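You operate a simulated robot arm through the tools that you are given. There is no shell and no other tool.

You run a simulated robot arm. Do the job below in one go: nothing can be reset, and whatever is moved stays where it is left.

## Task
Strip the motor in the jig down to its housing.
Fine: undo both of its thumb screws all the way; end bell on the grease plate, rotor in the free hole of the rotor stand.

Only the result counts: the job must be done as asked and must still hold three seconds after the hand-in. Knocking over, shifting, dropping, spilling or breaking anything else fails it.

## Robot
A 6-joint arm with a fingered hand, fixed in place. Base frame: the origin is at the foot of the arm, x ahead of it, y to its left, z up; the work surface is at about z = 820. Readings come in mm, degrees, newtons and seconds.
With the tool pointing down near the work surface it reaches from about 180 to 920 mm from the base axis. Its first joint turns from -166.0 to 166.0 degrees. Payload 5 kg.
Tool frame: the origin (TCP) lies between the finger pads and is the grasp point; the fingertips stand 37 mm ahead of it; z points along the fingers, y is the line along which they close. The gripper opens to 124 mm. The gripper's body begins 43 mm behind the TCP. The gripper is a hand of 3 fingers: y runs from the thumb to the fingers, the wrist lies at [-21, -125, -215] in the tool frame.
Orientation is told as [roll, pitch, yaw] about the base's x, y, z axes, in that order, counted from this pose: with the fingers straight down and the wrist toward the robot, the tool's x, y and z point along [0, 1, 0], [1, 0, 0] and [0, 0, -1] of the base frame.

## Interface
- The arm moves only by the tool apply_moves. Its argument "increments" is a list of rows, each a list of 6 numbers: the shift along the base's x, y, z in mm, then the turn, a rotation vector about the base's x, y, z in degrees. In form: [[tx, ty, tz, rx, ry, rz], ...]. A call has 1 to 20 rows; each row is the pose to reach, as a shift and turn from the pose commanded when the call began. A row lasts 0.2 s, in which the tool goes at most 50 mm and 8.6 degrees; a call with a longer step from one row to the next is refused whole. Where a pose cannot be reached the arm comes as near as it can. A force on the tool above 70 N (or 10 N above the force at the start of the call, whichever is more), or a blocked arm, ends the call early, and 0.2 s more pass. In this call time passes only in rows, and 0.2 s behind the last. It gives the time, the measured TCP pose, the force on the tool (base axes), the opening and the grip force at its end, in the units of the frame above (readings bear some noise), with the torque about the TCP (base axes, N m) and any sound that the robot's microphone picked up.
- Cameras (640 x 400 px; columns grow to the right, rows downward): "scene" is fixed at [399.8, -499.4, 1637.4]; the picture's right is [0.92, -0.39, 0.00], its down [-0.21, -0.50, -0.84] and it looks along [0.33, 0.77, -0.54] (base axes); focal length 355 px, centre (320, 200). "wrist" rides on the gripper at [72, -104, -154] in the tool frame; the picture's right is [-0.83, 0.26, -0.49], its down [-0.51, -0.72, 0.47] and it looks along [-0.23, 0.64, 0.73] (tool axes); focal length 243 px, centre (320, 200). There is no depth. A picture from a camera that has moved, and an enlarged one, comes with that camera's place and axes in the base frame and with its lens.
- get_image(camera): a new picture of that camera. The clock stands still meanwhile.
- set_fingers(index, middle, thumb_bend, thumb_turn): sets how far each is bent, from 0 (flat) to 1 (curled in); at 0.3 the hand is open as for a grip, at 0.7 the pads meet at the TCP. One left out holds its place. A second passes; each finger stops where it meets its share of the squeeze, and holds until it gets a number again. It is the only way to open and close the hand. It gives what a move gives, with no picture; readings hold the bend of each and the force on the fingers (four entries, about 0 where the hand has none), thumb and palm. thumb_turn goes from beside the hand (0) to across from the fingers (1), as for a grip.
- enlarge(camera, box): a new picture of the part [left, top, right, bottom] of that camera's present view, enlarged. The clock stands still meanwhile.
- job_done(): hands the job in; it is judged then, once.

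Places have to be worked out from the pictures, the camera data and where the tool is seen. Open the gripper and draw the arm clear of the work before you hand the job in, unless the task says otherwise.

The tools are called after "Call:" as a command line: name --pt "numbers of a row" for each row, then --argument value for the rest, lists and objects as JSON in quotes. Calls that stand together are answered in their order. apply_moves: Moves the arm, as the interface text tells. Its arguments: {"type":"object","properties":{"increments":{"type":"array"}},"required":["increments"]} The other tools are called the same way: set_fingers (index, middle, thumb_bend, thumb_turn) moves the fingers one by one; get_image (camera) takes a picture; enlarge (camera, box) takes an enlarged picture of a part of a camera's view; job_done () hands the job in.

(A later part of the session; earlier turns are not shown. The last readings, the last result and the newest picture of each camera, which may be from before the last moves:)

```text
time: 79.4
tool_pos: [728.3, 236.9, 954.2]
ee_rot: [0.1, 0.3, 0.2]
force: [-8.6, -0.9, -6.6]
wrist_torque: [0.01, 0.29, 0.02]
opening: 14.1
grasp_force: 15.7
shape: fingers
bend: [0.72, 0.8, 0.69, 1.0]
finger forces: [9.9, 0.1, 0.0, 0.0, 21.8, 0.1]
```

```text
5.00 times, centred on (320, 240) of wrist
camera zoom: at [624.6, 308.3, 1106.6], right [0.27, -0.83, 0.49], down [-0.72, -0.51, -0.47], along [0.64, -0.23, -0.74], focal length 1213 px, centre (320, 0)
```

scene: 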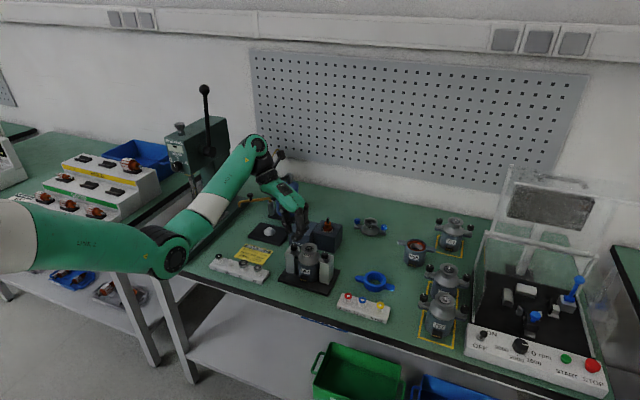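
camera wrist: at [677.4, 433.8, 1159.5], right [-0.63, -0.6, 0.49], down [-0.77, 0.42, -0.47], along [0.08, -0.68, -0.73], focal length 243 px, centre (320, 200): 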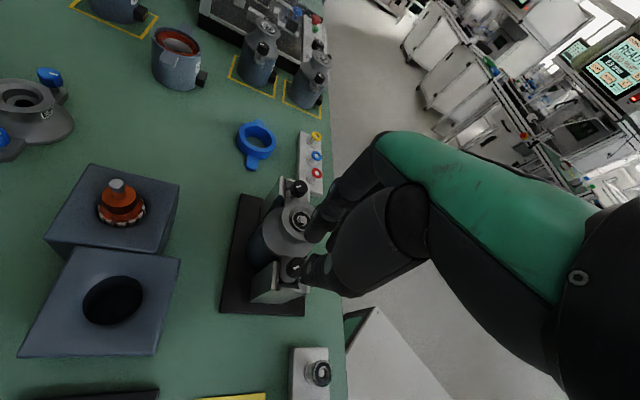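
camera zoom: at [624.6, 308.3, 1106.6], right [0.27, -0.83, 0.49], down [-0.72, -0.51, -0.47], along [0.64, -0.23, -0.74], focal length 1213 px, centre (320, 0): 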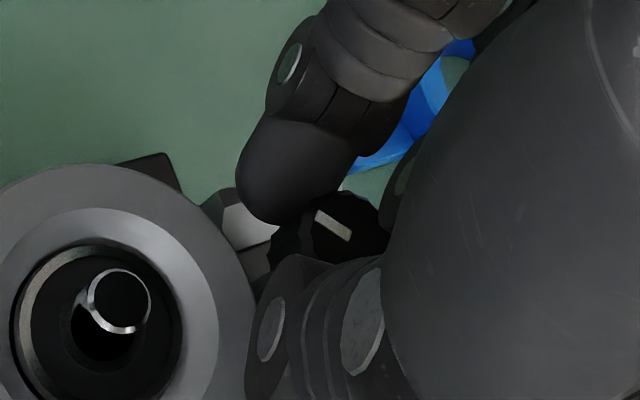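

The middle finger got caught on the post's outer wall while uncurling (21 N) and dragged the knob back. I release index and thumb only, raise clear with the middle still curled, then open the middle in free air.

Call:
set_fingers --index 0.63 --thumb_bend 0.63

Call:
apply_moves --pt "0 0 5 0 0 0" --pt "0 0 15 0 0 0" --pt "0 0 30 0 0 0"

Call:
set_fingers --middle 0.3

Call:
enlarge --camera "scene" --box '[290, 220, 345, 275]'

Call:
enlarge --camera "wrist" --box '[240, 180, 380, 310]'

```text
time: 80.4
tool_pos: [729.9, 235.9, 953.8]
ee_rot: [0.1, 0.0, 0.1]
force: [1.7, -0.8, 2.5]
wrist_torque: [-0.03, -0.01, 0.06]
opening: 26.3
grasp_force: 2.0
shape: fingers
bend: [0.63, 0.8, 0.64, 1.0]
finger forces: [0.1, 0.0, 0.0, 0.0, 4.3, 0.1]
```

```text
time: 81.2
tool_pos: [728.4, 235.7, 984.2]
ee_rot: [0.1, 0.1, 0.1]
force: [-0.9, 0.1, 0.8]
wrist_torque: [0.02, -0.02, 0.03]
opening: 27.3
grasp_force: 0.0
shape: fingers
bend: [0.63, 0.8, 0.63, 1.0]
finger forces: [0.0, 0.0, 0.1, 0.0, 0.0, 0.0]
```

```text
time: 82.2
tool_pos: [729.7, 235.2, 985.2]
ee_rot: [0.1, 0.1, 0.2]
force: [0.4, -0.9, 0.3]
wrist_torque: [0.02, -0.02, 0.03]
opening: 27.1
grasp_force: 0.0
shape: fingers
bend: [0.63, 0.3, 0.63, 1.0]
finger forces: [0.0, 0.1, 0.0, 0.1, 0.1, 0.1]
```

```text
7.27 times, centred on (318, 248) of scene
camera zoom: at [399.8, -499.4, 1637.4], right [0.92, -0.39, 0.0], down [-0.21, -0.5, -0.84], along [0.33, 0.77, -0.54], focal length 2582 px, centre (338, -146)
```

zoom: 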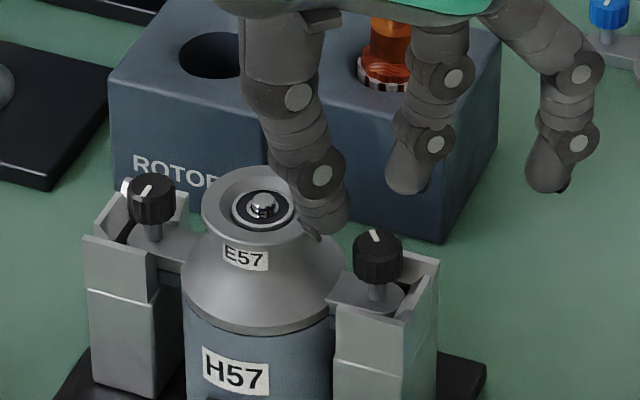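

```text
3.08 times, centred on (310, 245) of wrist
camera zoom: at [625.2, 307.8, 1138.5], right [0.26, -0.83, 0.49], down [-0.72, -0.51, -0.47], along [0.64, -0.23, -0.73], focal length 746 px, centre (351, 62)
```

zoom: 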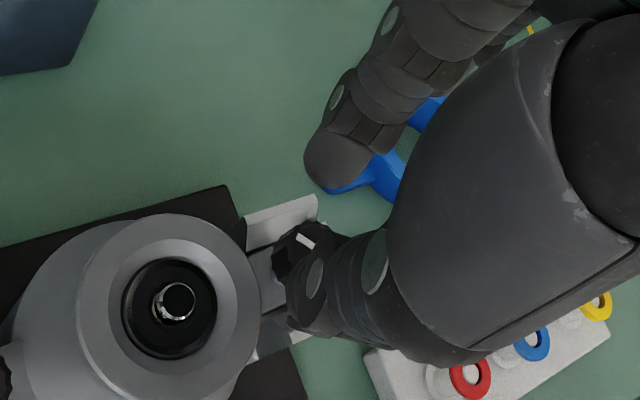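

The middle is out of the way; K1's mark is still at its stop, K2's mark is back at its start. I'll turn K2 with index and thumb only: shift (-0.8, -2.4), lower to z≈955 and grip.

Call:
apply_moves --pt "-0.8 -2.4 -10 0 0 0" --pt "-0.8 -2.4 -20 0 0 0" --pt "-0.8 -2.4 -29.5 0 0 0"

Call:
set_fingers --index 0.8 --thumb_bend 0.8

Call:
enlarge --camera "scene" --box '[310, 235, 340, 265]'

Call:
enlarge --camera "wrist" --box '[270, 200, 370, 280]'

```text
time: 83.0
tool_pos: [728.8, 234.2, 954.8]
ee_rot: [0.1, 0.1, 0.2]
force: [0.1, -0.4, -0.4]
wrist_torque: [0.02, 0.01, -0.02]
opening: 27.1
grasp_force: 0.1
shape: fingers
bend: [0.63, 0.3, 0.63, 1.0]
finger forces: [0.1, 0.1, 0.0, 0.0, 0.0, 0.0]
```

```text
time: 84.0
tool_pos: [726.8, 233.6, 955.4]
ee_rot: [0.1, 0.2, 0.2]
force: [-10.1, 3.2, -8.7]
wrist_torque: [0.04, 0.28, 0.0]
opening: 15.7
grasp_force: 15.5
shape: fingers
bend: [0.71, 0.3, 0.69, 1.0]
finger forces: [12.3, 0.0, 0.1, 0.0, 19.0, 0.0]
```

```text
13.33 times, centred on (325, 250) of scene
camera zoom: at [399.8, -499.4, 1637.4], right [0.92, -0.39, 0.0], down [-0.21, -0.5, -0.84], along [0.33, 0.77, -0.54], focal length 4734 px, centre (253, -467)
```

zoom: 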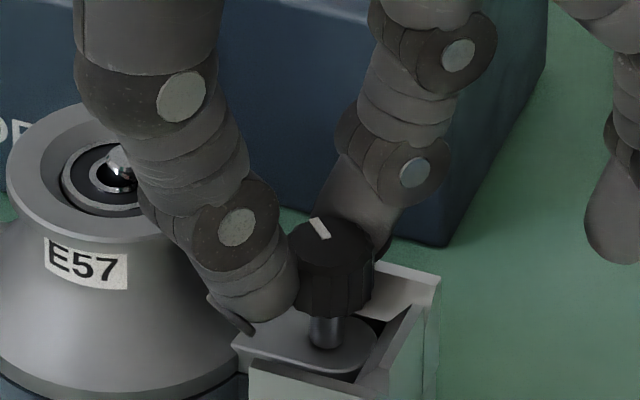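

```text
5.00 times, centred on (320, 240) of wrist
camera zoom: at [623.8, 306.8, 1108.0], right [0.27, -0.83, 0.49], down [-0.72, -0.51, -0.47], along [0.64, -0.23, -0.73], focal length 1213 px, centre (320, 0)
```

zoom: 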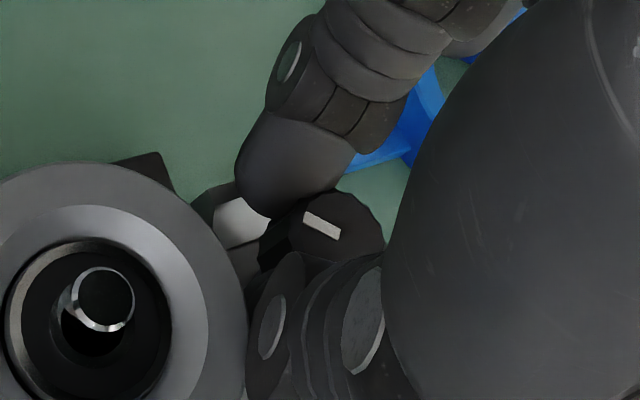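

The grip is on (12/19 N); the bell shifts a little in its play. I turn 48° with a small path correction so the knob stays centred.

Call:
apply_moves --pt "0.2 0.1 0 0 0 8" --pt "0.5 0.2 0 0 0 16" --pt "0.8 0.3 0 0 0 24" --pt "1.1 0.4 0 0 0 32" --pt "1.4 0.5 0 0 0 40" --pt "1.6 0.6 0 0 0 48" --pt "1.8 0.7 0 0 0 54"

Call:
enlarge --camera "wrist" --box '[270, 200, 370, 280]'

Call:
enlarge --camera "scene" --box '[310, 235, 340, 265]'

```text
time: 85.6
tool_pos: [729.3, 232.1, 954.2]
ee_rot: [0.0, 0.1, 54.3]
force: [-11.9, -12.3, -7.1]
wrist_torque: [-0.37, 0.31, -0.04]
opening: 15.4
grasp_force: 15.9
shape: fingers
bend: [0.71, 0.3, 0.69, 1.0]
finger forces: [8.6, 0.1, 0.0, 0.0, 22.2, 0.0]
```

```text
5.00 times, centred on (320, 240) of wrist
camera zoom: at [610.2, 191.3, 1108.9], right [0.83, -0.27, 0.49], down [-0.01, -0.88, -0.47], along [0.56, 0.38, -0.73], focal length 1213 px, centre (320, 0)
```

zoom: 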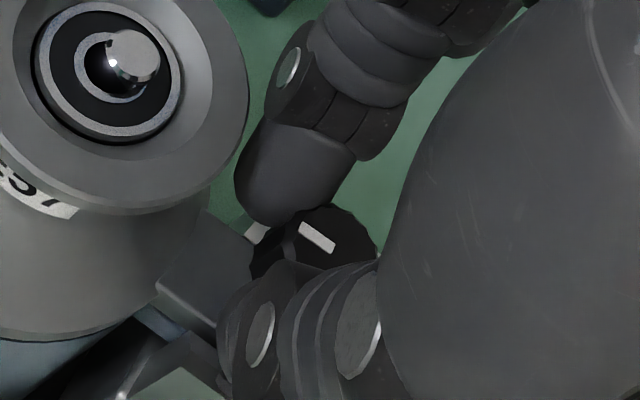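

```text
13.33 times, centred on (325, 250) of scene
camera zoom: at [399.8, -499.4, 1637.4], right [0.92, -0.39, 0.0], down [-0.21, -0.5, -0.84], along [0.33, 0.77, -0.54], focal length 4734 px, centre (253, -467)
```

zoom: 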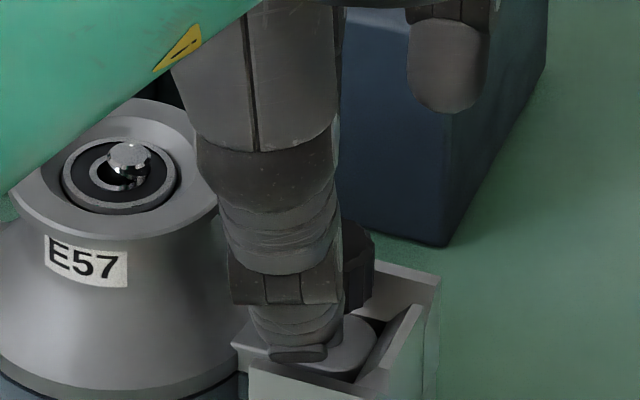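

The knob followed by 54°. I open index and thumb, check they are free, and swing back to 0°.

Call:
set_fingers --index 0.63 --thumb_bend 0.63

Call:
apply_moves --pt "-0.2 -0.1 0 0 0 -8" --pt "-0.5 -0.2 0 0 0 -16" --pt "-0.8 -0.3 0 0 0 -24" --pt "-1.1 -0.4 0 0 0 -32" --pt "-1.4 -0.5 0 0 0 -40" --pt "-1.6 -0.6 0 0 0 -48" --pt "-1.8 -0.7 0 0 0 -54"

Call:
enlarge --camera "scene" --box '[310, 235, 340, 265]'

Call:
enlarge --camera "wrist" --box '[270, 200, 370, 280]'

```text
time: 86.6
tool_pos: [730.5, 235.0, 955.3]
ee_rot: [0.1, 0.1, 54.2]
force: [0.1, -0.9, -0.2]
wrist_torque: [0.02, -0.02, 0.0]
opening: 27.5
grasp_force: 0.1
shape: fingers
bend: [0.63, 0.3, 0.63, 1.0]
finger forces: [0.0, 0.1, 0.0, 0.0, 0.0, 0.0]
```

```text
time: 88.2
tool_pos: [728.0, 233.5, 954.3]
ee_rot: [0.1, 0.1, 0.0]
force: [0.0, -1.3, -0.3]
wrist_torque: [-0.03, -0.01, 0.01]
opening: 27.3
grasp_force: 0.1
shape: fingers
bend: [0.63, 0.3, 0.63, 1.0]
finger forces: [0.0, 0.1, 0.1, 0.1, 0.6, 0.1]
```

```text
13.33 times, centred on (325, 250) of scene
camera zoom: at [399.8, -499.4, 1637.4], right [0.92, -0.39, 0.0], down [-0.21, -0.5, -0.84], along [0.33, 0.77, -0.54], focal length 4734 px, centre (253, -467)
```

zoom: 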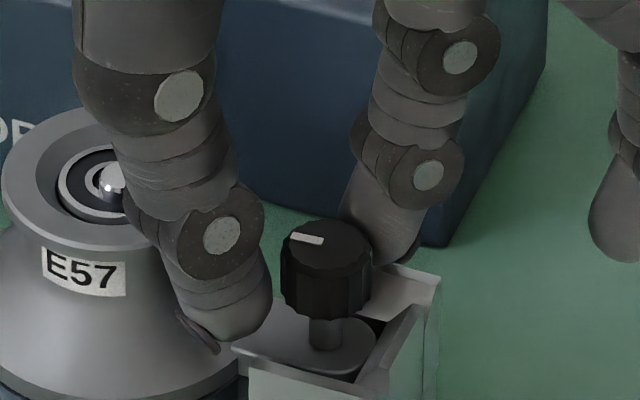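

```text
5.00 times, centred on (320, 240) of wrist
camera zoom: at [624.1, 306.0, 1108.8], right [0.26, -0.83, 0.49], down [-0.72, -0.51, -0.47], along [0.64, -0.23, -0.73], focal length 1213 px, centre (320, 0)
```

zoom: 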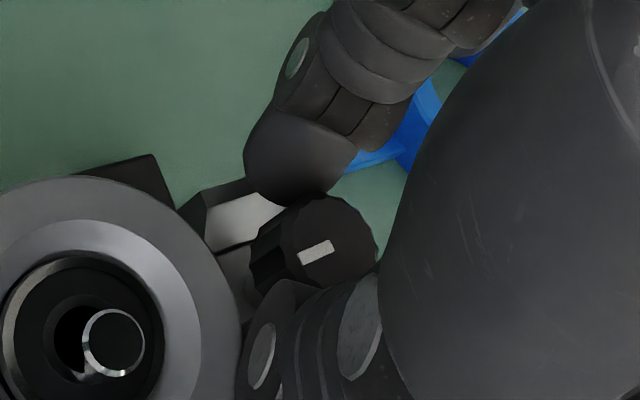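

The knob kept its new angle (mark at about 157°). Second stroke on K2: close, +54°, open.

Call:
set_fingers --index 0.8 --thumb_bend 0.8

Call:
apply_moves --pt "0.2 0.1 0 0 0 8" --pt "0.5 0.2 0 0 0 16" --pt "0.8 0.3 0 0 0 24" --pt "1.1 0.4 0 0 0 32" --pt "1.4 0.5 0 0 0 40" --pt "1.6 0.6 0 0 0 48" --pt "1.8 0.7 0 0 0 54"

Call:
set_fingers --index 0.63 --thumb_bend 0.63

Call:
apply_moves --pt "-0.2 -0.1 0 0 0 -8" --pt "-0.5 -0.2 0 0 0 -16" --pt "-0.8 -0.3 0 0 0 -24" --pt "-1.1 -0.4 0 0 0 -32" --pt "-1.4 -0.5 0 0 0 -40" --pt "-1.6 -0.6 0 0 0 -48" --pt "-1.8 -0.7 0 0 0 -54"

Call:
enlarge --camera "scene" --box '[310, 235, 340, 265]'

```text
time: 89.2
tool_pos: [728.7, 235.2, 954.1]
ee_rot: [-0.1, 0.2, 0.2]
force: [-9.0, 0.4, -8.1]
wrist_torque: [0.03, 0.25, -0.03]
opening: 16.3
grasp_force: 15.1
shape: fingers
bend: [0.71, 0.3, 0.69, 1.0]
finger forces: [11.3, 0.1, 0.0, 0.1, 19.3, 0.0]
```

```text
time: 90.8
tool_pos: [731.0, 234.3, 955.7]
ee_rot: [0.0, 0.0, 54.3]
force: [-9.3, -14.0, -4.5]
wrist_torque: [-0.39, 0.24, -0.06]
opening: 16.4
grasp_force: 15.9
shape: fingers
bend: [0.71, 0.3, 0.69, 1.0]
finger forces: [8.1, 0.1, 0.0, 0.0, 23.0, 0.0]
```

```text
time: 91.8
tool_pos: [729.9, 234.4, 955.6]
ee_rot: [0.1, 0.1, 54.2]
force: [-0.4, -0.2, 0.2]
wrist_torque: [-0.01, 0.02, 0.0]
opening: 27.7
grasp_force: 0.1
shape: fingers
bend: [0.63, 0.3, 0.63, 1.0]
finger forces: [0.0, 0.1, 0.0, 0.0, 0.0, 0.0]
```

```text
time: 93.4
tool_pos: [728.2, 234.3, 955.4]
ee_rot: [0.1, 0.0, 0.0]
force: [-0.5, -1.0, 0.0]
wrist_torque: [0.01, -0.02, -0.03]
opening: 27.7
grasp_force: 0.0
shape: fingers
bend: [0.63, 0.3, 0.63, 1.0]
finger forces: [0.0, 0.0, 0.0, 0.0, 0.4, 0.1]
```

```text
13.33 times, centred on (325, 250) of scene
camera zoom: at [399.8, -499.4, 1637.4], right [0.92, -0.39, 0.0], down [-0.21, -0.5, -0.84], along [0.33, 0.77, -0.54], focal length 4734 px, centre (253, -467)
```

zoom: 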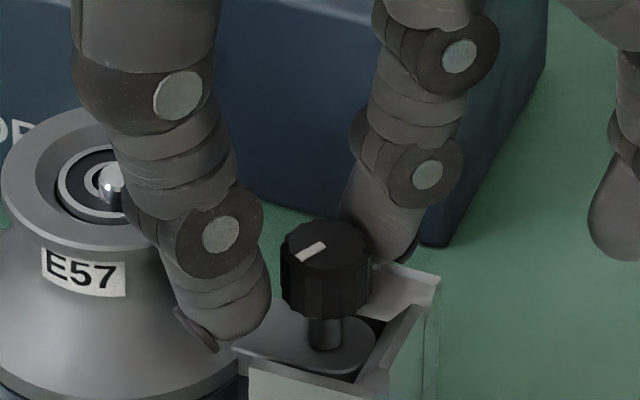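

K2's mark is at about 197°; K1 stopped near 220–230°. One more stroke until it resists.

Call:
set_fingers --index 0.8 --thumb_bend 0.8

Call:
apply_moves --pt "0.2 0.1 0 0 0 8" --pt "0.5 0.2 0 0 0 16" --pt "0.8 0.3 0 0 0 24" --pt "1.1 0.4 0 0 0 32" --pt "1.4 0.5 0 0 0 40" --pt "1.6 0.6 0 0 0 48" --pt "1.8 0.7 0 0 0 54"

Call:
set_fingers --index 0.63 --thumb_bend 0.63 --thumb_turn 1.0

Call:
apply_moves --pt "-0.2 -0.1 0 0 0 -8" --pt "-0.5 -0.2 0 0 0 -16" --pt "-0.8 -0.3 0 0 0 -24" --pt "-1.1 -0.4 0 0 0 -32" --pt "-1.4 -0.5 0 0 0 -40" --pt "-1.6 -0.6 0 0 0 -48" --pt "-1.8 -0.7 0 0 0 -54"

Call:
enlarge --camera "scene" --box '[310, 235, 340, 265]'

```text
time: 94.4
tool_pos: [727.3, 234.5, 954.4]
ee_rot: [0.0, 0.2, 0.2]
force: [-8.5, 2.0, -6.9]
wrist_torque: [-0.02, 0.22, -0.01]
opening: 16.6
grasp_force: 15.8
shape: fingers
bend: [0.71, 0.3, 0.69, 1.0]
finger forces: [11.7, 0.1, 0.0, 0.1, 19.3, 0.0]
```

```text
time: 96.0
tool_pos: [728.8, 235.2, 956.3]
ee_rot: [0.0, 0.1, 54.2]
force: [-4.6, -3.0, 6.4]
wrist_torque: [-0.1, 0.21, -0.23]
opening: 5.4
grasp_force: 18.2
shape: fingers
bend: [0.71, 0.3, 0.74, 1.0]
finger forces: [19.9, 0.0, 0.0, 0.1, 16.7, 0.1]
```

```text
time: 97.0
tool_pos: [729.6, 234.9, 955.6]
ee_rot: [0.1, 0.0, 54.2]
force: [0.1, 1.1, 2.6]
wrist_torque: [0.13, 0.0, 0.0]
opening: 26.7
grasp_force: 2.2
shape: fingers
bend: [0.63, 0.3, 0.63, 1.0]
finger forces: [3.8, 0.1, 0.0, 0.1, 0.0, 0.0]
```

```text
time: 98.6
tool_pos: [727.5, 234.0, 955.5]
ee_rot: [0.0, 0.1, 0.0]
force: [0.6, -0.5, 0.1]
wrist_torque: [-0.02, -0.02, 0.01]
opening: 27.7
grasp_force: 0.3
shape: fingers
bend: [0.63, 0.3, 0.63, 1.0]
finger forces: [0.1, 0.0, 0.0, 0.1, 0.4, 0.0]
```

```text
13.33 times, centred on (325, 250) of scene
camera zoom: at [399.8, -499.4, 1637.4], right [0.92, -0.39, 0.0], down [-0.21, -0.5, -0.84], along [0.33, 0.77, -0.54], focal length 4734 px, centre (253, -467)
```

zoom: 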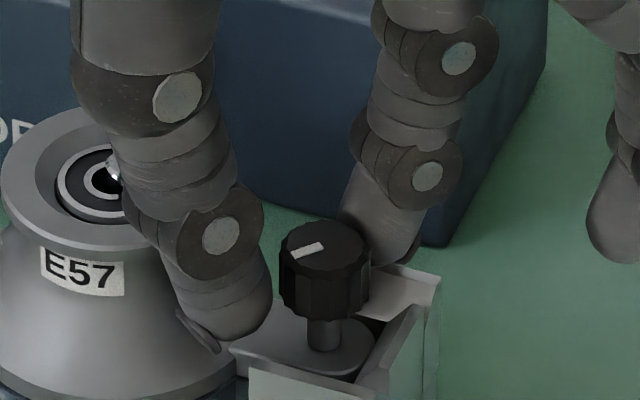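

By careful measurement K2's mark is ~35° short of the undone angle seen on K1 and E58, so the return swing may have dragged it back. I grip again, turn only 30°, and look before releasing.

Call:
set_fingers --index 0.8 --thumb_bend 0.8

Call:
apply_moves --pt "0.2 0.1 0 0 0 6" --pt "0.4 0.2 0 0 0 12" --pt "0.6 0.3 0 0 0 18" --pt "0.8 0.3 0 0 0 24" --pt "1.0 0.4 0 0 0 30"

Call:
enlarge --camera "wrist" --box '[270, 200, 370, 280]'

Call:
enlarge --camera "scene" --box '[310, 235, 340, 265]'

```text
time: 99.6
tool_pos: [726.4, 233.9, 953.9]
ee_rot: [0.1, 0.1, 0.2]
force: [-3.7, 3.2, -2.2]
wrist_torque: [0.07, 0.11, 0.03]
opening: 16.5
grasp_force: 16.1
shape: fingers
bend: [0.71, 0.3, 0.72, 1.0]
finger forces: [15.2, 0.0, 0.0, 0.1, 16.9, 0.0]
```

```text
time: 100.8
tool_pos: [729.1, 234.3, 954.8]
ee_rot: [0.0, 0.1, 30.3]
force: [-6.4, -4.7, 1.7]
wrist_torque: [-0.14, 0.21, -0.04]
opening: 14.5
grasp_force: 13.2
shape: fingers
bend: [0.71, 0.3, 0.72, 1.0]
finger forces: [9.6, 0.0, 0.0, 0.0, 17.5, 0.0]
```

```text
5.00 times, centred on (320, 240) of wrist
camera zoom: at [602.4, 244.3, 1109.5], right [0.64, -0.59, 0.49], down [-0.37, -0.8, -0.47], along [0.67, 0.12, -0.73], focal length 1213 px, centre (320, 0)
```

zoom: 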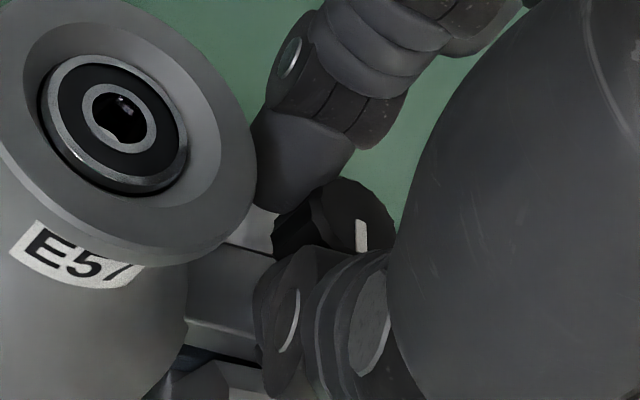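

```text
13.33 times, centred on (325, 250) of scene
camera zoom: at [399.8, -499.4, 1637.4], right [0.92, -0.39, 0.0], down [-0.21, -0.5, -0.84], along [0.33, 0.77, -0.54], focal length 4734 px, centre (253, -467)
```

zoom: 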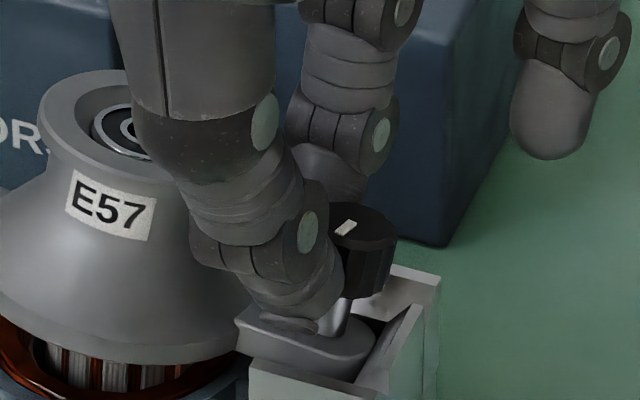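

The bell has come free: K2's screw has let go and my grip is tipping the bell up (the rotor shows beneath it). I look at the whole situation before doing anything.

Call:
enlarge --camera "scene" --box '[270, 215, 350, 295]'

Call:
get_image --camera "wrist"

Call:
get_image --camera "scene"

```text
5.00 times, centred on (310, 255) of scene
camera zoom: at [399.8, -499.4, 1637.4], right [0.92, -0.39, 0.0], down [-0.21, -0.5, -0.84], along [0.33, 0.77, -0.54], focal length 1775 px, centre (370, -75)
```

zoom: 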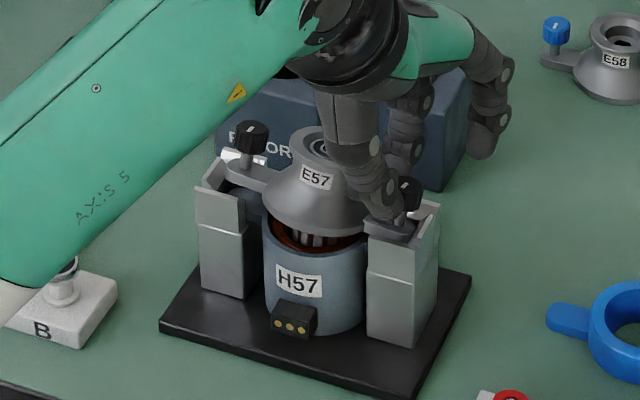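

```text
taken
camera wrist: at [602.4, 244.3, 1109.5], right [0.64, -0.59, 0.49], down [-0.37, -0.8, -0.47], along [0.67, 0.12, -0.73], focal length 243 px, centre (320, 200)
```

wrist: 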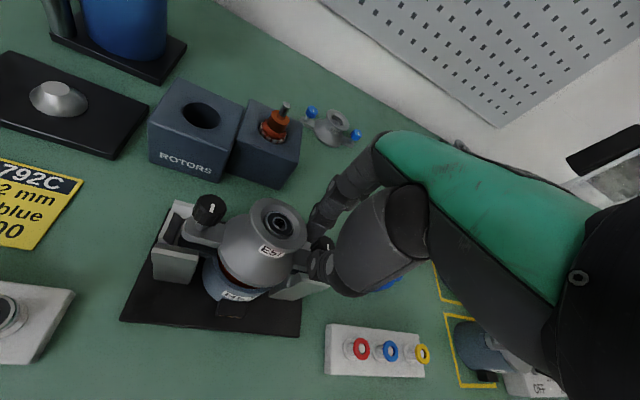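

```text
taken
```

scene: 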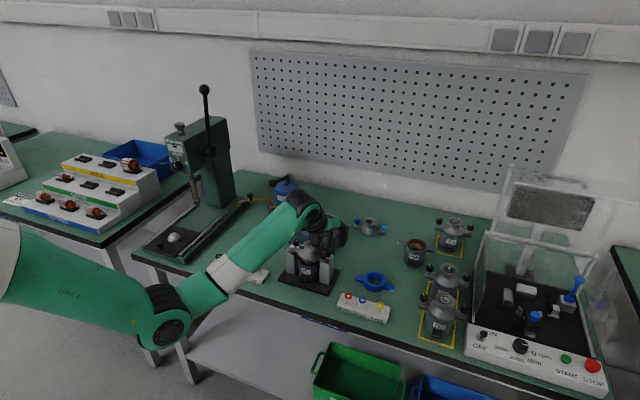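

K1's end of the bell is only about 12 mm up (≈7° tilt), resting over its slot. I open index and thumb so it settles back into the jig, then check.

Call:
set_fingers --index 0.63 --thumb_bend 0.63

Call:
enlarge --camera "scene" --box '[270, 215, 350, 295]'

Call:
enlarge --camera "wrist" --box '[140, 160, 340, 320]'

```text
time: 101.8
tool_pos: [729.9, 236.4, 956.8]
ee_rot: [0.1, 0.1, 30.1]
force: [1.1, 0.2, -0.2]
wrist_torque: [-0.02, -0.01, 0.0]
opening: 26.8
grasp_force: 0.2
shape: fingers
bend: [0.63, 0.3, 0.63, 1.0]
finger forces: [0.0, 0.1, 0.1, 0.1, 0.0, 0.0]
```

```text
5.00 times, centred on (310, 255) of scene
camera zoom: at [399.8, -499.4, 1637.4], right [0.92, -0.39, 0.0], down [-0.21, -0.5, -0.84], along [0.33, 0.77, -0.54], focal length 1775 px, centre (370, -75)
```

zoom: 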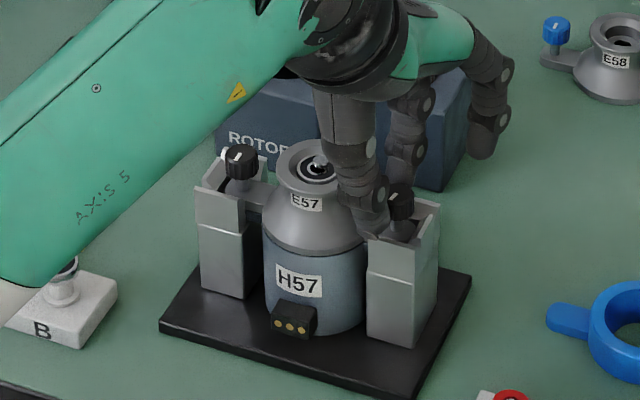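

```text
2.50 times, centred on (240, 240) of wrist
camera zoom: at [602.5, 244.8, 1109.3], right [0.64, -0.59, 0.49], down [-0.37, -0.8, -0.47], along [0.67, 0.12, -0.73], focal length 606 px, centre (520, 100)
```

zoom: 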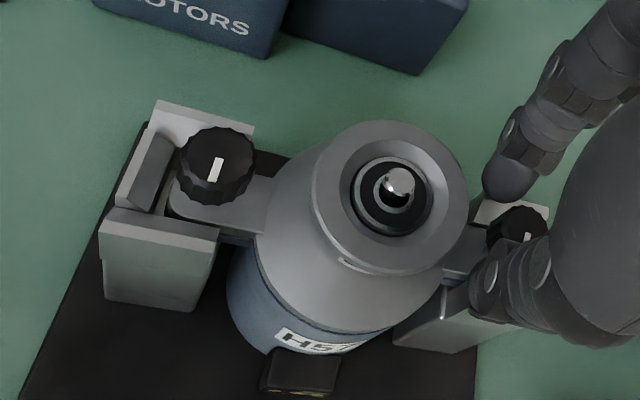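

The bell has settled back into the jig. I lift the hand clear and look at both knobs.

Call:
apply_moves --pt "0 0 10 0 0 0" --pt "0 0 30 0 0 0" --pt "0 0 60 0 0 0" --pt "0 0 75 0 0 -8" --pt "0 0 75 0 0 -16" --pt "0 0 75 0 0 -24" --pt "0 0 75 0 0 -30"

Call:
enlarge --camera "scene" --box '[280, 235, 345, 275]'

Call:
enlarge --camera "scene" --box '[315, 240, 340, 265]'

Call:
enlarge --camera "scene" --box '[283, 235, 308, 260]'

```text
time: 103.4
tool_pos: [729.0, 233.6, 1030.8]
ee_rot: [0.1, 0.0, 0.2]
force: [0.0, -0.4, 0.0]
wrist_torque: [0.01, 0.01, 0.03]
opening: 27.0
grasp_force: 0.2
shape: fingers
bend: [0.63, 0.3, 0.63, 1.0]
finger forces: [0.0, 0.0, 0.0, 0.0, 0.1, 0.1]
```

```text
9.85 times, centred on (312, 255) of scene
camera zoom: at [399.8, -499.4, 1637.4], right [0.92, -0.39, 0.0], down [-0.21, -0.5, -0.84], along [0.33, 0.77, -0.54], focal length 3496 px, centre (394, -342)
```

zoom: 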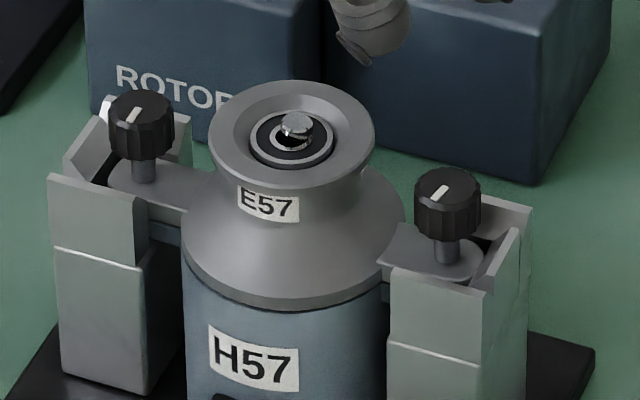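

```text
16.00 times, centred on (328, 252) of scene
camera zoom: at [399.8, -499.4, 1637.4], right [0.92, -0.39, 0.0], down [-0.21, -0.5, -0.84], along [0.33, 0.77, -0.54], focal length 5680 px, centre (200, -640)
```

zoom: 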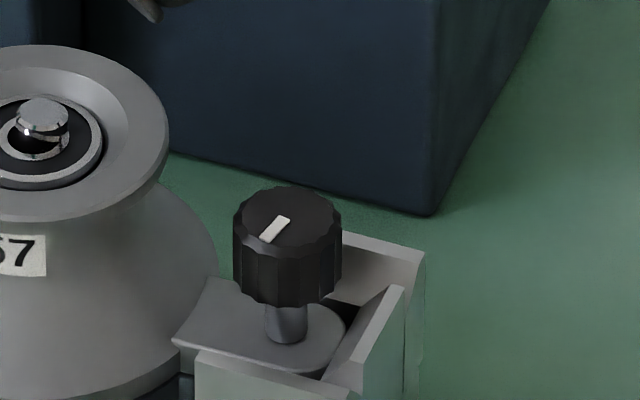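

```text
16.00 times, centred on (296, 248) of scene
camera zoom: at [399.8, -499.4, 1637.4], right [0.92, -0.39, 0.0], down [-0.21, -0.5, -0.84], along [0.33, 0.77, -0.54], focal length 5680 px, centre (712, -560)
```

zoom: 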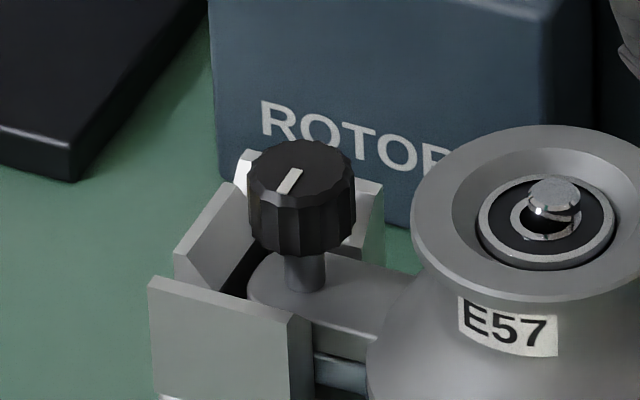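

K2's mark now reads about 209° against K1's 220°, so K2 may be some 10° short of its stop. Since the bell is loose, I'll finish it without lifting: close the fingertips together and twist with light downward pressure on the knob top.

Call:
set_fingers --index 0.75 --middle 0.75 --thumb_bend 0.75

Call:
apply_moves --pt "0 0.5 -10 0 0 -6" --pt "0 1 -20 0 0 -12" --pt "0 1 -30 0 0 -18" --pt "0 1 -40 0 0 -20"

Call:
enlarge --camera "scene" --box '[300, 215, 350, 265]'

Call:
enlarge --camera "wrist" --box '[250, 180, 370, 290]'

```text
time: 104.4
tool_pos: [728.8, 234.5, 1031.0]
ee_rot: [0.1, 0.1, 0.2]
force: [0.1, 0.1, 0.0]
wrist_torque: [-0.01, 0.02, 0.0]
opening: 0.5
grasp_force: 0.0
shape: fingers
bend: [0.74, 0.74, 0.72, 1.0]
finger forces: [0.0, 0.0, 0.0, 0.0, 0.0, 0.0]
```

```text
time: 105.4
tool_pos: [730.2, 235.4, 992.5]
ee_rot: [0.1, 0.1, -19.8]
force: [0.2, 0.7, 0.2]
wrist_torque: [-0.01, -0.03, 0.02]
opening: 0.4
grasp_force: 0.1
shape: fingers
bend: [0.74, 0.74, 0.72, 1.0]
finger forces: [0.0, 0.1, 0.1, 0.0, 0.0, 0.0]
```

```text
8.00 times, centred on (325, 240) of scene
camera zoom: at [399.8, -499.4, 1637.4], right [0.92, -0.39, 0.0], down [-0.21, -0.5, -0.84], along [0.33, 0.77, -0.54], focal length 2840 px, centre (280, -120)
```

zoom: 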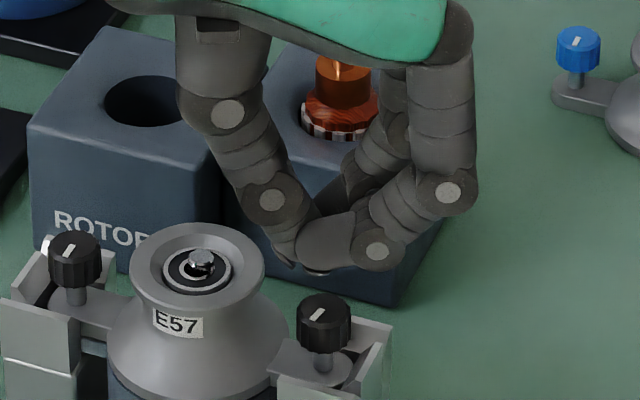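

```text
3.64 times, centred on (310, 235) of wrist
camera zoom: at [656.4, 339.0, 1144.3], right [-0.04, -0.87, 0.49], down [-0.85, -0.23, -0.47], along [0.52, -0.43, -0.73], focal length 882 px, centre (356, 73)
```

zoom: 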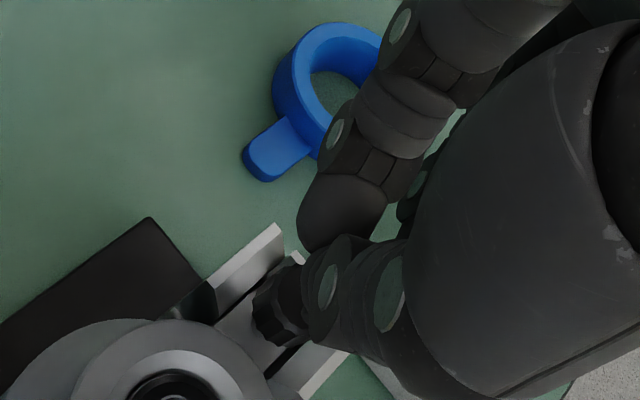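

The closed tips reach about 42 mm below the TCP. I lower gently toward the knob top in small steps, watching the force.

Call:
apply_moves --pt "-1 -1 -6 0 0 0" --pt "-1 -1 -11 0 0 0"

Call:
apply_moves --pt "0 0 -1.5 0 0 0" --pt "0 0 -3 0 0 0"

Call:
enlarge --camera "scene" --box '[310, 230, 345, 265]'

```text
time: 106.0
tool_pos: [728.9, 234.9, 978.6]
ee_rot: [0.1, 0.2, -19.9]
force: [0.7, 0.1, -0.5]
wrist_torque: [0.0, -0.01, -0.01]
opening: 0.4
grasp_force: 0.0
shape: fingers
bend: [0.74, 0.74, 0.72, 1.0]
finger forces: [0.0, 0.0, 0.0, 0.1, 0.0, 0.0]
```

```text
time: 106.6
tool_pos: [727.5, 235.0, 975.5]
ee_rot: [0.1, 0.1, -19.8]
force: [0.1, -0.8, -0.2]
wrist_torque: [0.0, 0.0, 0.03]
opening: 0.4
grasp_force: 0.2
shape: fingers
bend: [0.74, 0.74, 0.72, 1.0]
finger forces: [0.0, 0.0, 0.0, 0.0, 0.1, 0.0]
```

```text
11.43 times, centred on (328, 248) of scene
camera zoom: at [399.8, -499.4, 1637.4], right [0.92, -0.39, 0.0], down [-0.21, -0.5, -0.84], along [0.33, 0.77, -0.54], focal length 4057 px, centre (234, -343)
```

zoom: 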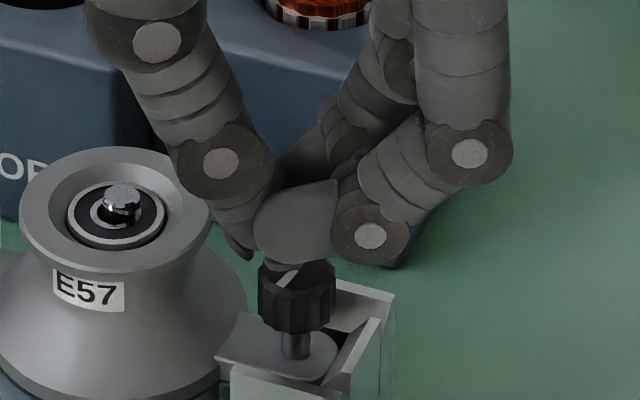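

The fingertip is just above the knob top. I continue down in 1.5 mm steps.

Call:
apply_moves --pt "0 0 -1.5 0 0 0" --pt "0 0 -3 0 0 0"

Call:
apply_moves --pt "0 0 -1.5 0 0 0"

```text
time: 107.2
tool_pos: [728.9, 234.2, 973.4]
ee_rot: [0.2, 0.2, -19.7]
force: [0.6, 0.5, 0.5]
wrist_torque: [0.0, 0.01, 0.04]
opening: 0.7
grasp_force: 0.0
shape: fingers
bend: [0.74, 0.74, 0.72, 1.0]
finger forces: [0.0, 0.1, 0.0, 0.0, 0.1, 0.1]
```

```text
time: 107.6
tool_pos: [728.0, 233.7, 971.3]
ee_rot: [0.1, 0.1, -19.9]
force: [0.4, 0.7, -0.7]
wrist_torque: [-0.01, 0.01, 0.0]
opening: 0.6
grasp_force: 0.1
shape: fingers
bend: [0.74, 0.74, 0.72, 1.0]
finger forces: [0.1, 0.0, 0.0, 0.1, 0.1, 0.1]
```

No contact yet at z≈971. I go a bit further, step by step.

Call:
apply_moves --pt "0 0 -1.5 0 0 0"

Call:
apply_moves --pt "0 0 -1.5 0 0 0"

Call:
enlarge --camera "scene" --box '[310, 230, 345, 265]'

```text
time: 108.0
tool_pos: [726.9, 233.4, 970.1]
ee_rot: [0.0, 0.1, -19.8]
force: [-0.7, 0.5, 0.2]
wrist_torque: [0.0, 0.01, -0.01]
opening: 0.6
grasp_force: 0.0
shape: fingers
bend: [0.74, 0.74, 0.72, 1.0]
finger forces: [0.0, 0.0, 0.0, 0.0, 0.1, 0.0]
```

```text
time: 108.4
tool_pos: [728.7, 234.2, 969.3]
ee_rot: [0.1, 0.0, -19.7]
force: [-0.8, -0.4, 0.8]
wrist_torque: [-0.01, -0.01, 0.02]
opening: 0.5
grasp_force: 0.2
shape: fingers
bend: [0.74, 0.74, 0.72, 1.0]
finger forces: [0.1, 0.0, 0.0, 0.1, 0.1, 0.0]
```

```text
11.43 times, centred on (328, 248) of scene
camera zoom: at [399.8, -499.4, 1637.4], right [0.92, -0.39, 0.0], down [-0.21, -0.5, -0.84], along [0.33, 0.77, -0.54], focal length 4057 px, centre (234, -343)
```

zoom: 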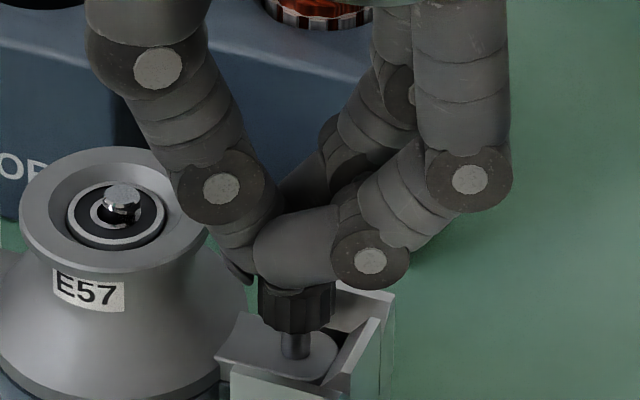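

Nearly touching. Two more small steps.

Call:
apply_moves --pt "0 0 -1.5 0 0 0"

Call:
apply_moves --pt "0 0 -1.5 0 0 0"

```text
time: 108.8
tool_pos: [728.8, 233.6, 967.3]
ee_rot: [0.1, 0.1, -19.8]
force: [-0.7, 1.5, 1.2]
wrist_torque: [0.02, 0.03, 0.03]
opening: 0.4
grasp_force: 0.1
shape: fingers
bend: [0.74, 0.74, 0.72, 1.0]
finger forces: [0.1, 0.0, 0.0, 0.0, 0.1, 0.1]
```

```text
time: 109.2
tool_pos: [729.0, 234.4, 966.9]
ee_rot: [0.2, -0.2, -19.9]
force: [-1.7, -1.1, 9.5]
wrist_torque: [-0.04, 0.14, 0.0]
opening: 0.4
grasp_force: 10.4
shape: fingers
bend: [0.74, 0.74, 0.73, 1.0]
finger forces: [0.0, 0.0, 0.1, 0.1, 20.5, 0.1]
```

Contact at 9.5 N. I twist +45° about the knob axis under this light pressure.

Call:
apply_moves --pt "0 0 0 0 0 6" --pt "0 0 0 0 0 12" --pt "0 0 0 0 0 18" --pt "0 0 0 0 0 24" --pt "0 0 0 0 0 30" --pt "0 0 0 0 0 36" --pt "0 0 0 0 0 42"

Call:
apply_moves --pt "0 0 10 0 0 0" --pt "0 0 30 0 0 0" --pt "0 0 60 0 0 0"

Call:
enlarge --camera "scene" --box '[315, 240, 340, 265]'

Call:
enlarge --camera "scene" --box '[280, 235, 345, 275]'

```text
time: 110.8
tool_pos: [727.6, 234.7, 967.1]
ee_rot: [0.1, 0.0, 22.3]
force: [-0.9, 2.5, 12.9]
wrist_torque: [0.08, 0.12, -0.06]
opening: 0.0
grasp_force: 13.9
shape: fingers
bend: [0.74, 0.75, 0.73, 1.0]
finger forces: [0.0, 0.0, 0.0, 0.0, 26.8, 0.1]
```

```text
time: 111.6
tool_pos: [727.7, 234.1, 1027.8]
ee_rot: [0.1, 0.3, 22.3]
force: [-0.9, 0.3, -0.3]
wrist_torque: [0.0, 0.04, -0.02]
opening: 0.2
grasp_force: 0.1
shape: fingers
bend: [0.74, 0.75, 0.73, 1.0]
finger forces: [0.1, 0.0, 0.0, 0.0, 0.0, 0.0]
```

```text
16.00 times, centred on (328, 252) of scene
camera zoom: at [399.8, -499.4, 1637.4], right [0.92, -0.39, 0.0], down [-0.21, -0.5, -0.84], along [0.33, 0.77, -0.54], focal length 5680 px, centre (200, -640)
```

zoom: 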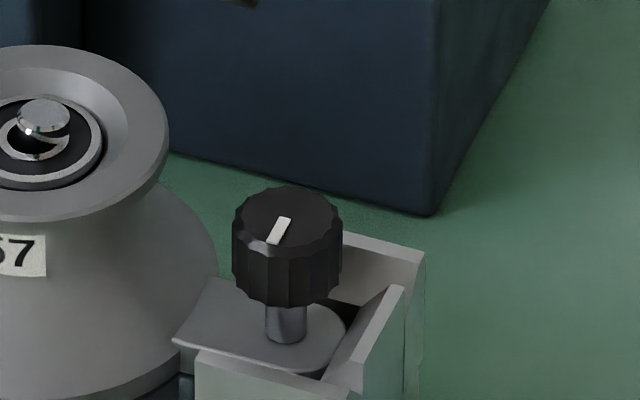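

```text
9.85 times, centred on (312, 255) of scene
camera zoom: at [399.8, -499.4, 1637.4], right [0.92, -0.39, 0.0], down [-0.21, -0.5, -0.84], along [0.33, 0.77, -0.54], focal length 3496 px, centre (394, -342)
```

zoom: 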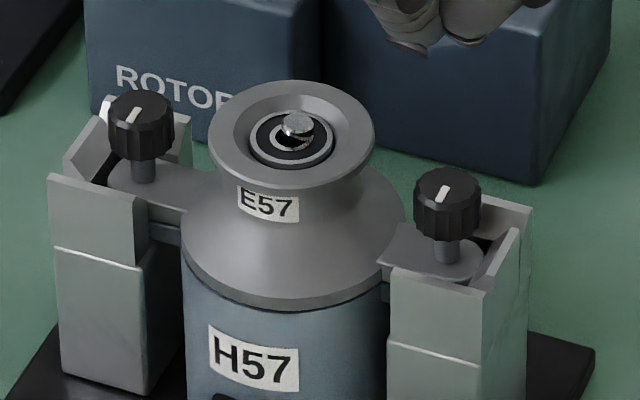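

K2's mark moved to 217° and then the twist slipped, so it too is at its stop; both screws are fully undone. Next I take the bell: open the hand, go above the bell centre (692, 270.5) with yaw 45° so the fingers straddle it across the ear axis.

Call:
set_fingers --index 0.45 --middle 0.45 --thumb_bend 0.45 --thumb_turn 1.0

Call:
apply_moves --pt "-9 9 2 0 0 6" --pt "-18 18 2 0 -0.2 12" --pt "-27 27 2 0 -0.2 18" --pt "-36 36.2 2 0 -0.2 22.7"

Call:
enlarge --camera "wrist" --box '[200, 150, 400, 320]'

Call:
enlarge --camera "scene" --box '[270, 200, 350, 280]'

```text
time: 112.6
tool_pos: [728.0, 234.5, 1027.3]
ee_rot: [0.1, 0.1, 22.2]
force: [0.5, 0.4, 0.6]
wrist_torque: [0.01, 0.02, 0.0]
opening: 82.3
grasp_force: 0.0
shape: fingers
bend: [0.45, 0.45, 0.45, 0.99]
finger forces: [0.0, 0.0, 0.0, 0.0, 0.0, 0.1]
```

```text
time: 113.6
tool_pos: [694.2, 270.3, 1029.4]
ee_rot: [0.0, -0.1, 44.9]
force: [-0.7, 0.0, 0.4]
wrist_torque: [0.0, 0.03, 0.01]
opening: 82.4
grasp_force: 0.1
shape: fingers
bend: [0.45, 0.45, 0.45, 0.99]
finger forces: [0.0, 0.0, 0.0, 0.1, 0.1, 0.0]
```

```text
2.35 times, centred on (300, 235) of wrist
camera zoom: at [568.2, 247.5, 1181.8], right [0.77, -0.4, 0.49], down [-0.15, -0.87, -0.47], along [0.62, 0.29, -0.73], focal length 571 px, centre (367, 118)
```

zoom: 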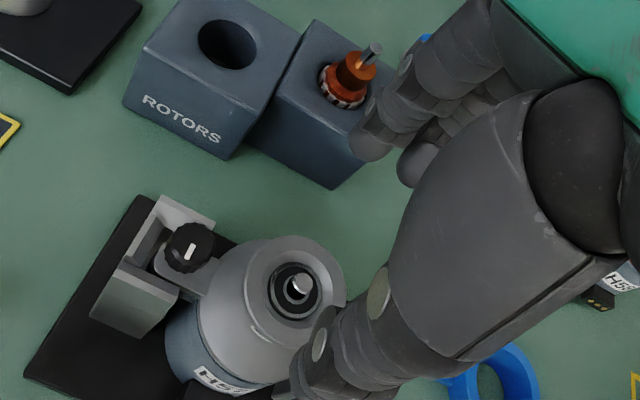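

```text
5.00 times, centred on (310, 240) of scene
camera zoom: at [399.8, -499.4, 1637.4], right [0.92, -0.39, 0.0], down [-0.21, -0.5, -0.84], along [0.33, 0.77, -0.54], focal length 1775 px, centre (370, 0)
```

zoom: 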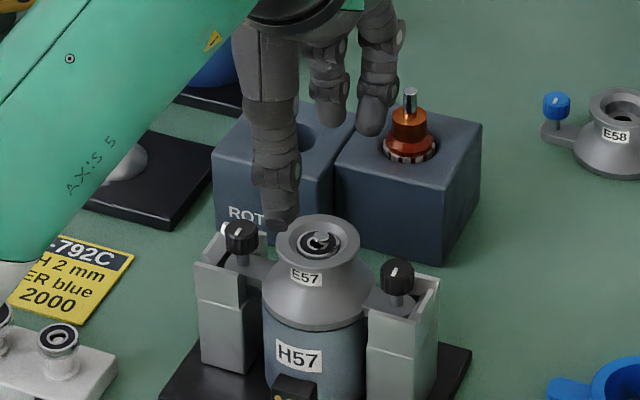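

The hand is well centred over the bell, fingers and thumb on either side of the ear axis. I lower to z≈960 (tips ≈ 921, just below the rim flare) and look before closing.

Call:
apply_moves --pt "-0.3 0.4 -20 0 0 0" --pt "-0.5 0.6 -40 0 0 0" --pt "-0.5 0.6 -58 0 0 0" --pt "-0.5 0.6 -68 0 0 0"

Call:
set_fingers --index 0.53 --middle 0.53 --thumb_bend 0.53 --thumb_turn 1.0

Call:
enlarge --camera "wrist" --box '[230, 170, 390, 300]'

Call:
enlarge --camera "scene" --box '[280, 220, 340, 280]'

```text
time: 114.6
tool_pos: [692.7, 270.2, 960.5]
ee_rot: [-0.1, -0.1, 44.8]
force: [-0.3, 1.1, -0.2]
wrist_torque: [0.03, -0.02, -0.05]
opening: 82.5
grasp_force: 0.1
shape: fingers
bend: [0.45, 0.45, 0.45, 0.99]
finger forces: [0.0, 0.0, 0.0, 0.1, 0.0, 0.0]
```

```text
time: 115.6
tool_pos: [692.2, 270.0, 959.0]
ee_rot: [0.0, -0.2, 44.8]
force: [-1.1, -0.3, 0.2]
wrist_torque: [-0.01, 0.01, 0.01]
opening: 59.0
grasp_force: 0.0
shape: fingers
bend: [0.53, 0.53, 0.53, 1.0]
finger forces: [0.0, 0.1, 0.1, 0.0, 0.0, 0.1]
```

```text
3.08 times, centred on (310, 235) of wrist
camera zoom: at [566.5, 248.1, 1112.8], right [0.77, -0.4, 0.49], down [-0.15, -0.87, -0.47], along [0.62, 0.29, -0.73], focal length 746 px, centre (351, 92)
```

zoom: 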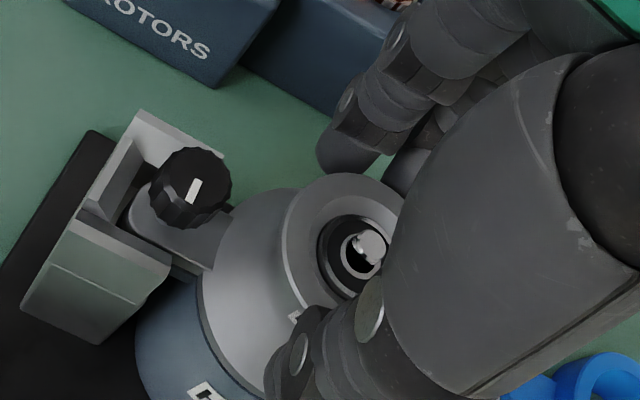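

```text
6.67 times, centred on (310, 250) of scene
camera zoom: at [399.8, -499.4, 1637.4], right [0.92, -0.39, 0.0], down [-0.21, -0.5, -0.84], along [0.33, 0.77, -0.54], focal length 2367 px, centre (387, -133)
```

zoom: 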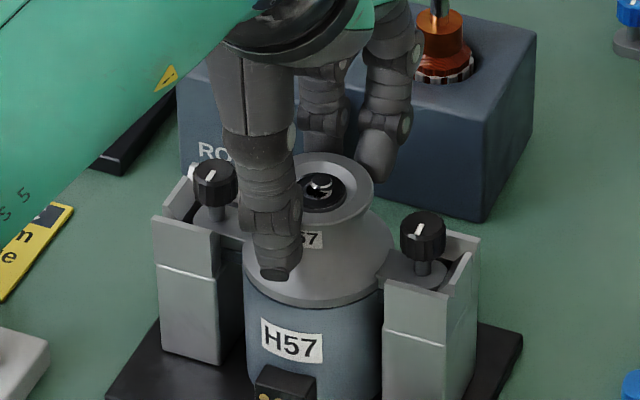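

Fingers and thumb straddle the bell's neck. I close to grip it.

Call:
set_fingers --index 0.8 --middle 0.8 --thumb_bend 0.8

Call:
enlarge --camera "wrist" --box '[230, 170, 390, 300]'

Call:
enlarge --camera "scene" --box '[280, 220, 340, 280]'

```text
time: 116.6
tool_pos: [692.6, 270.5, 959.7]
ee_rot: [-0.2, -0.2, 44.9]
force: [4.8, 2.7, 0.0]
wrist_torque: [0.07, -0.25, -0.13]
opening: 43.8
grasp_force: 26.0
shape: fingers
bend: [0.6, 0.62, 0.58, 1.0]
finger forces: [13.3, 15.2, 0.0, 0.0, 22.9, 0.0]
```

```text
3.08 times, centred on (310, 235) of wrist
camera zoom: at [566.7, 248.2, 1112.9], right [0.77, -0.4, 0.49], down [-0.15, -0.87, -0.47], along [0.62, 0.29, -0.73], focal length 746 px, centre (351, 92)
```

zoom: 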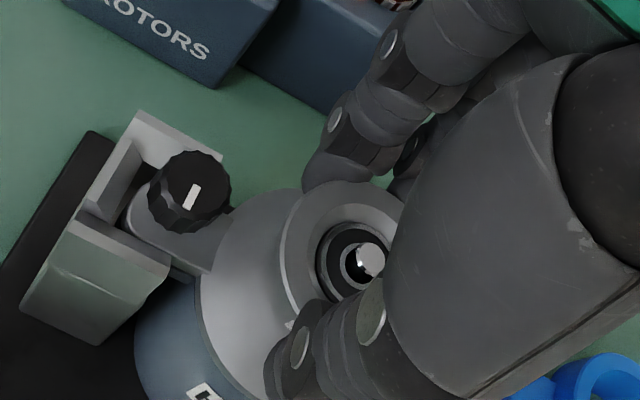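

```text
6.67 times, centred on (310, 250) of scene
camera zoom: at [399.8, -499.4, 1637.4], right [0.92, -0.39, 0.0], down [-0.21, -0.5, -0.84], along [0.33, 0.77, -0.54], focal length 2367 px, centre (387, -133)
```

zoom: 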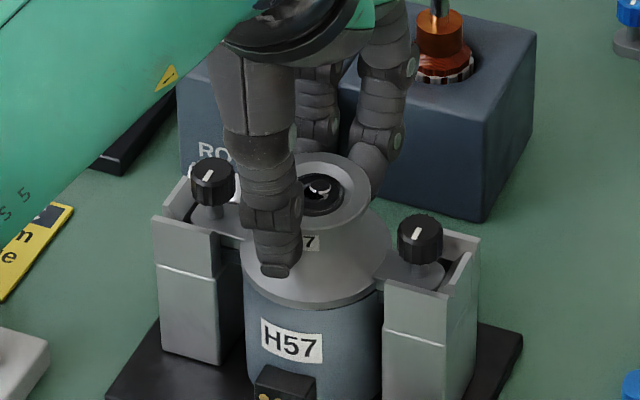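

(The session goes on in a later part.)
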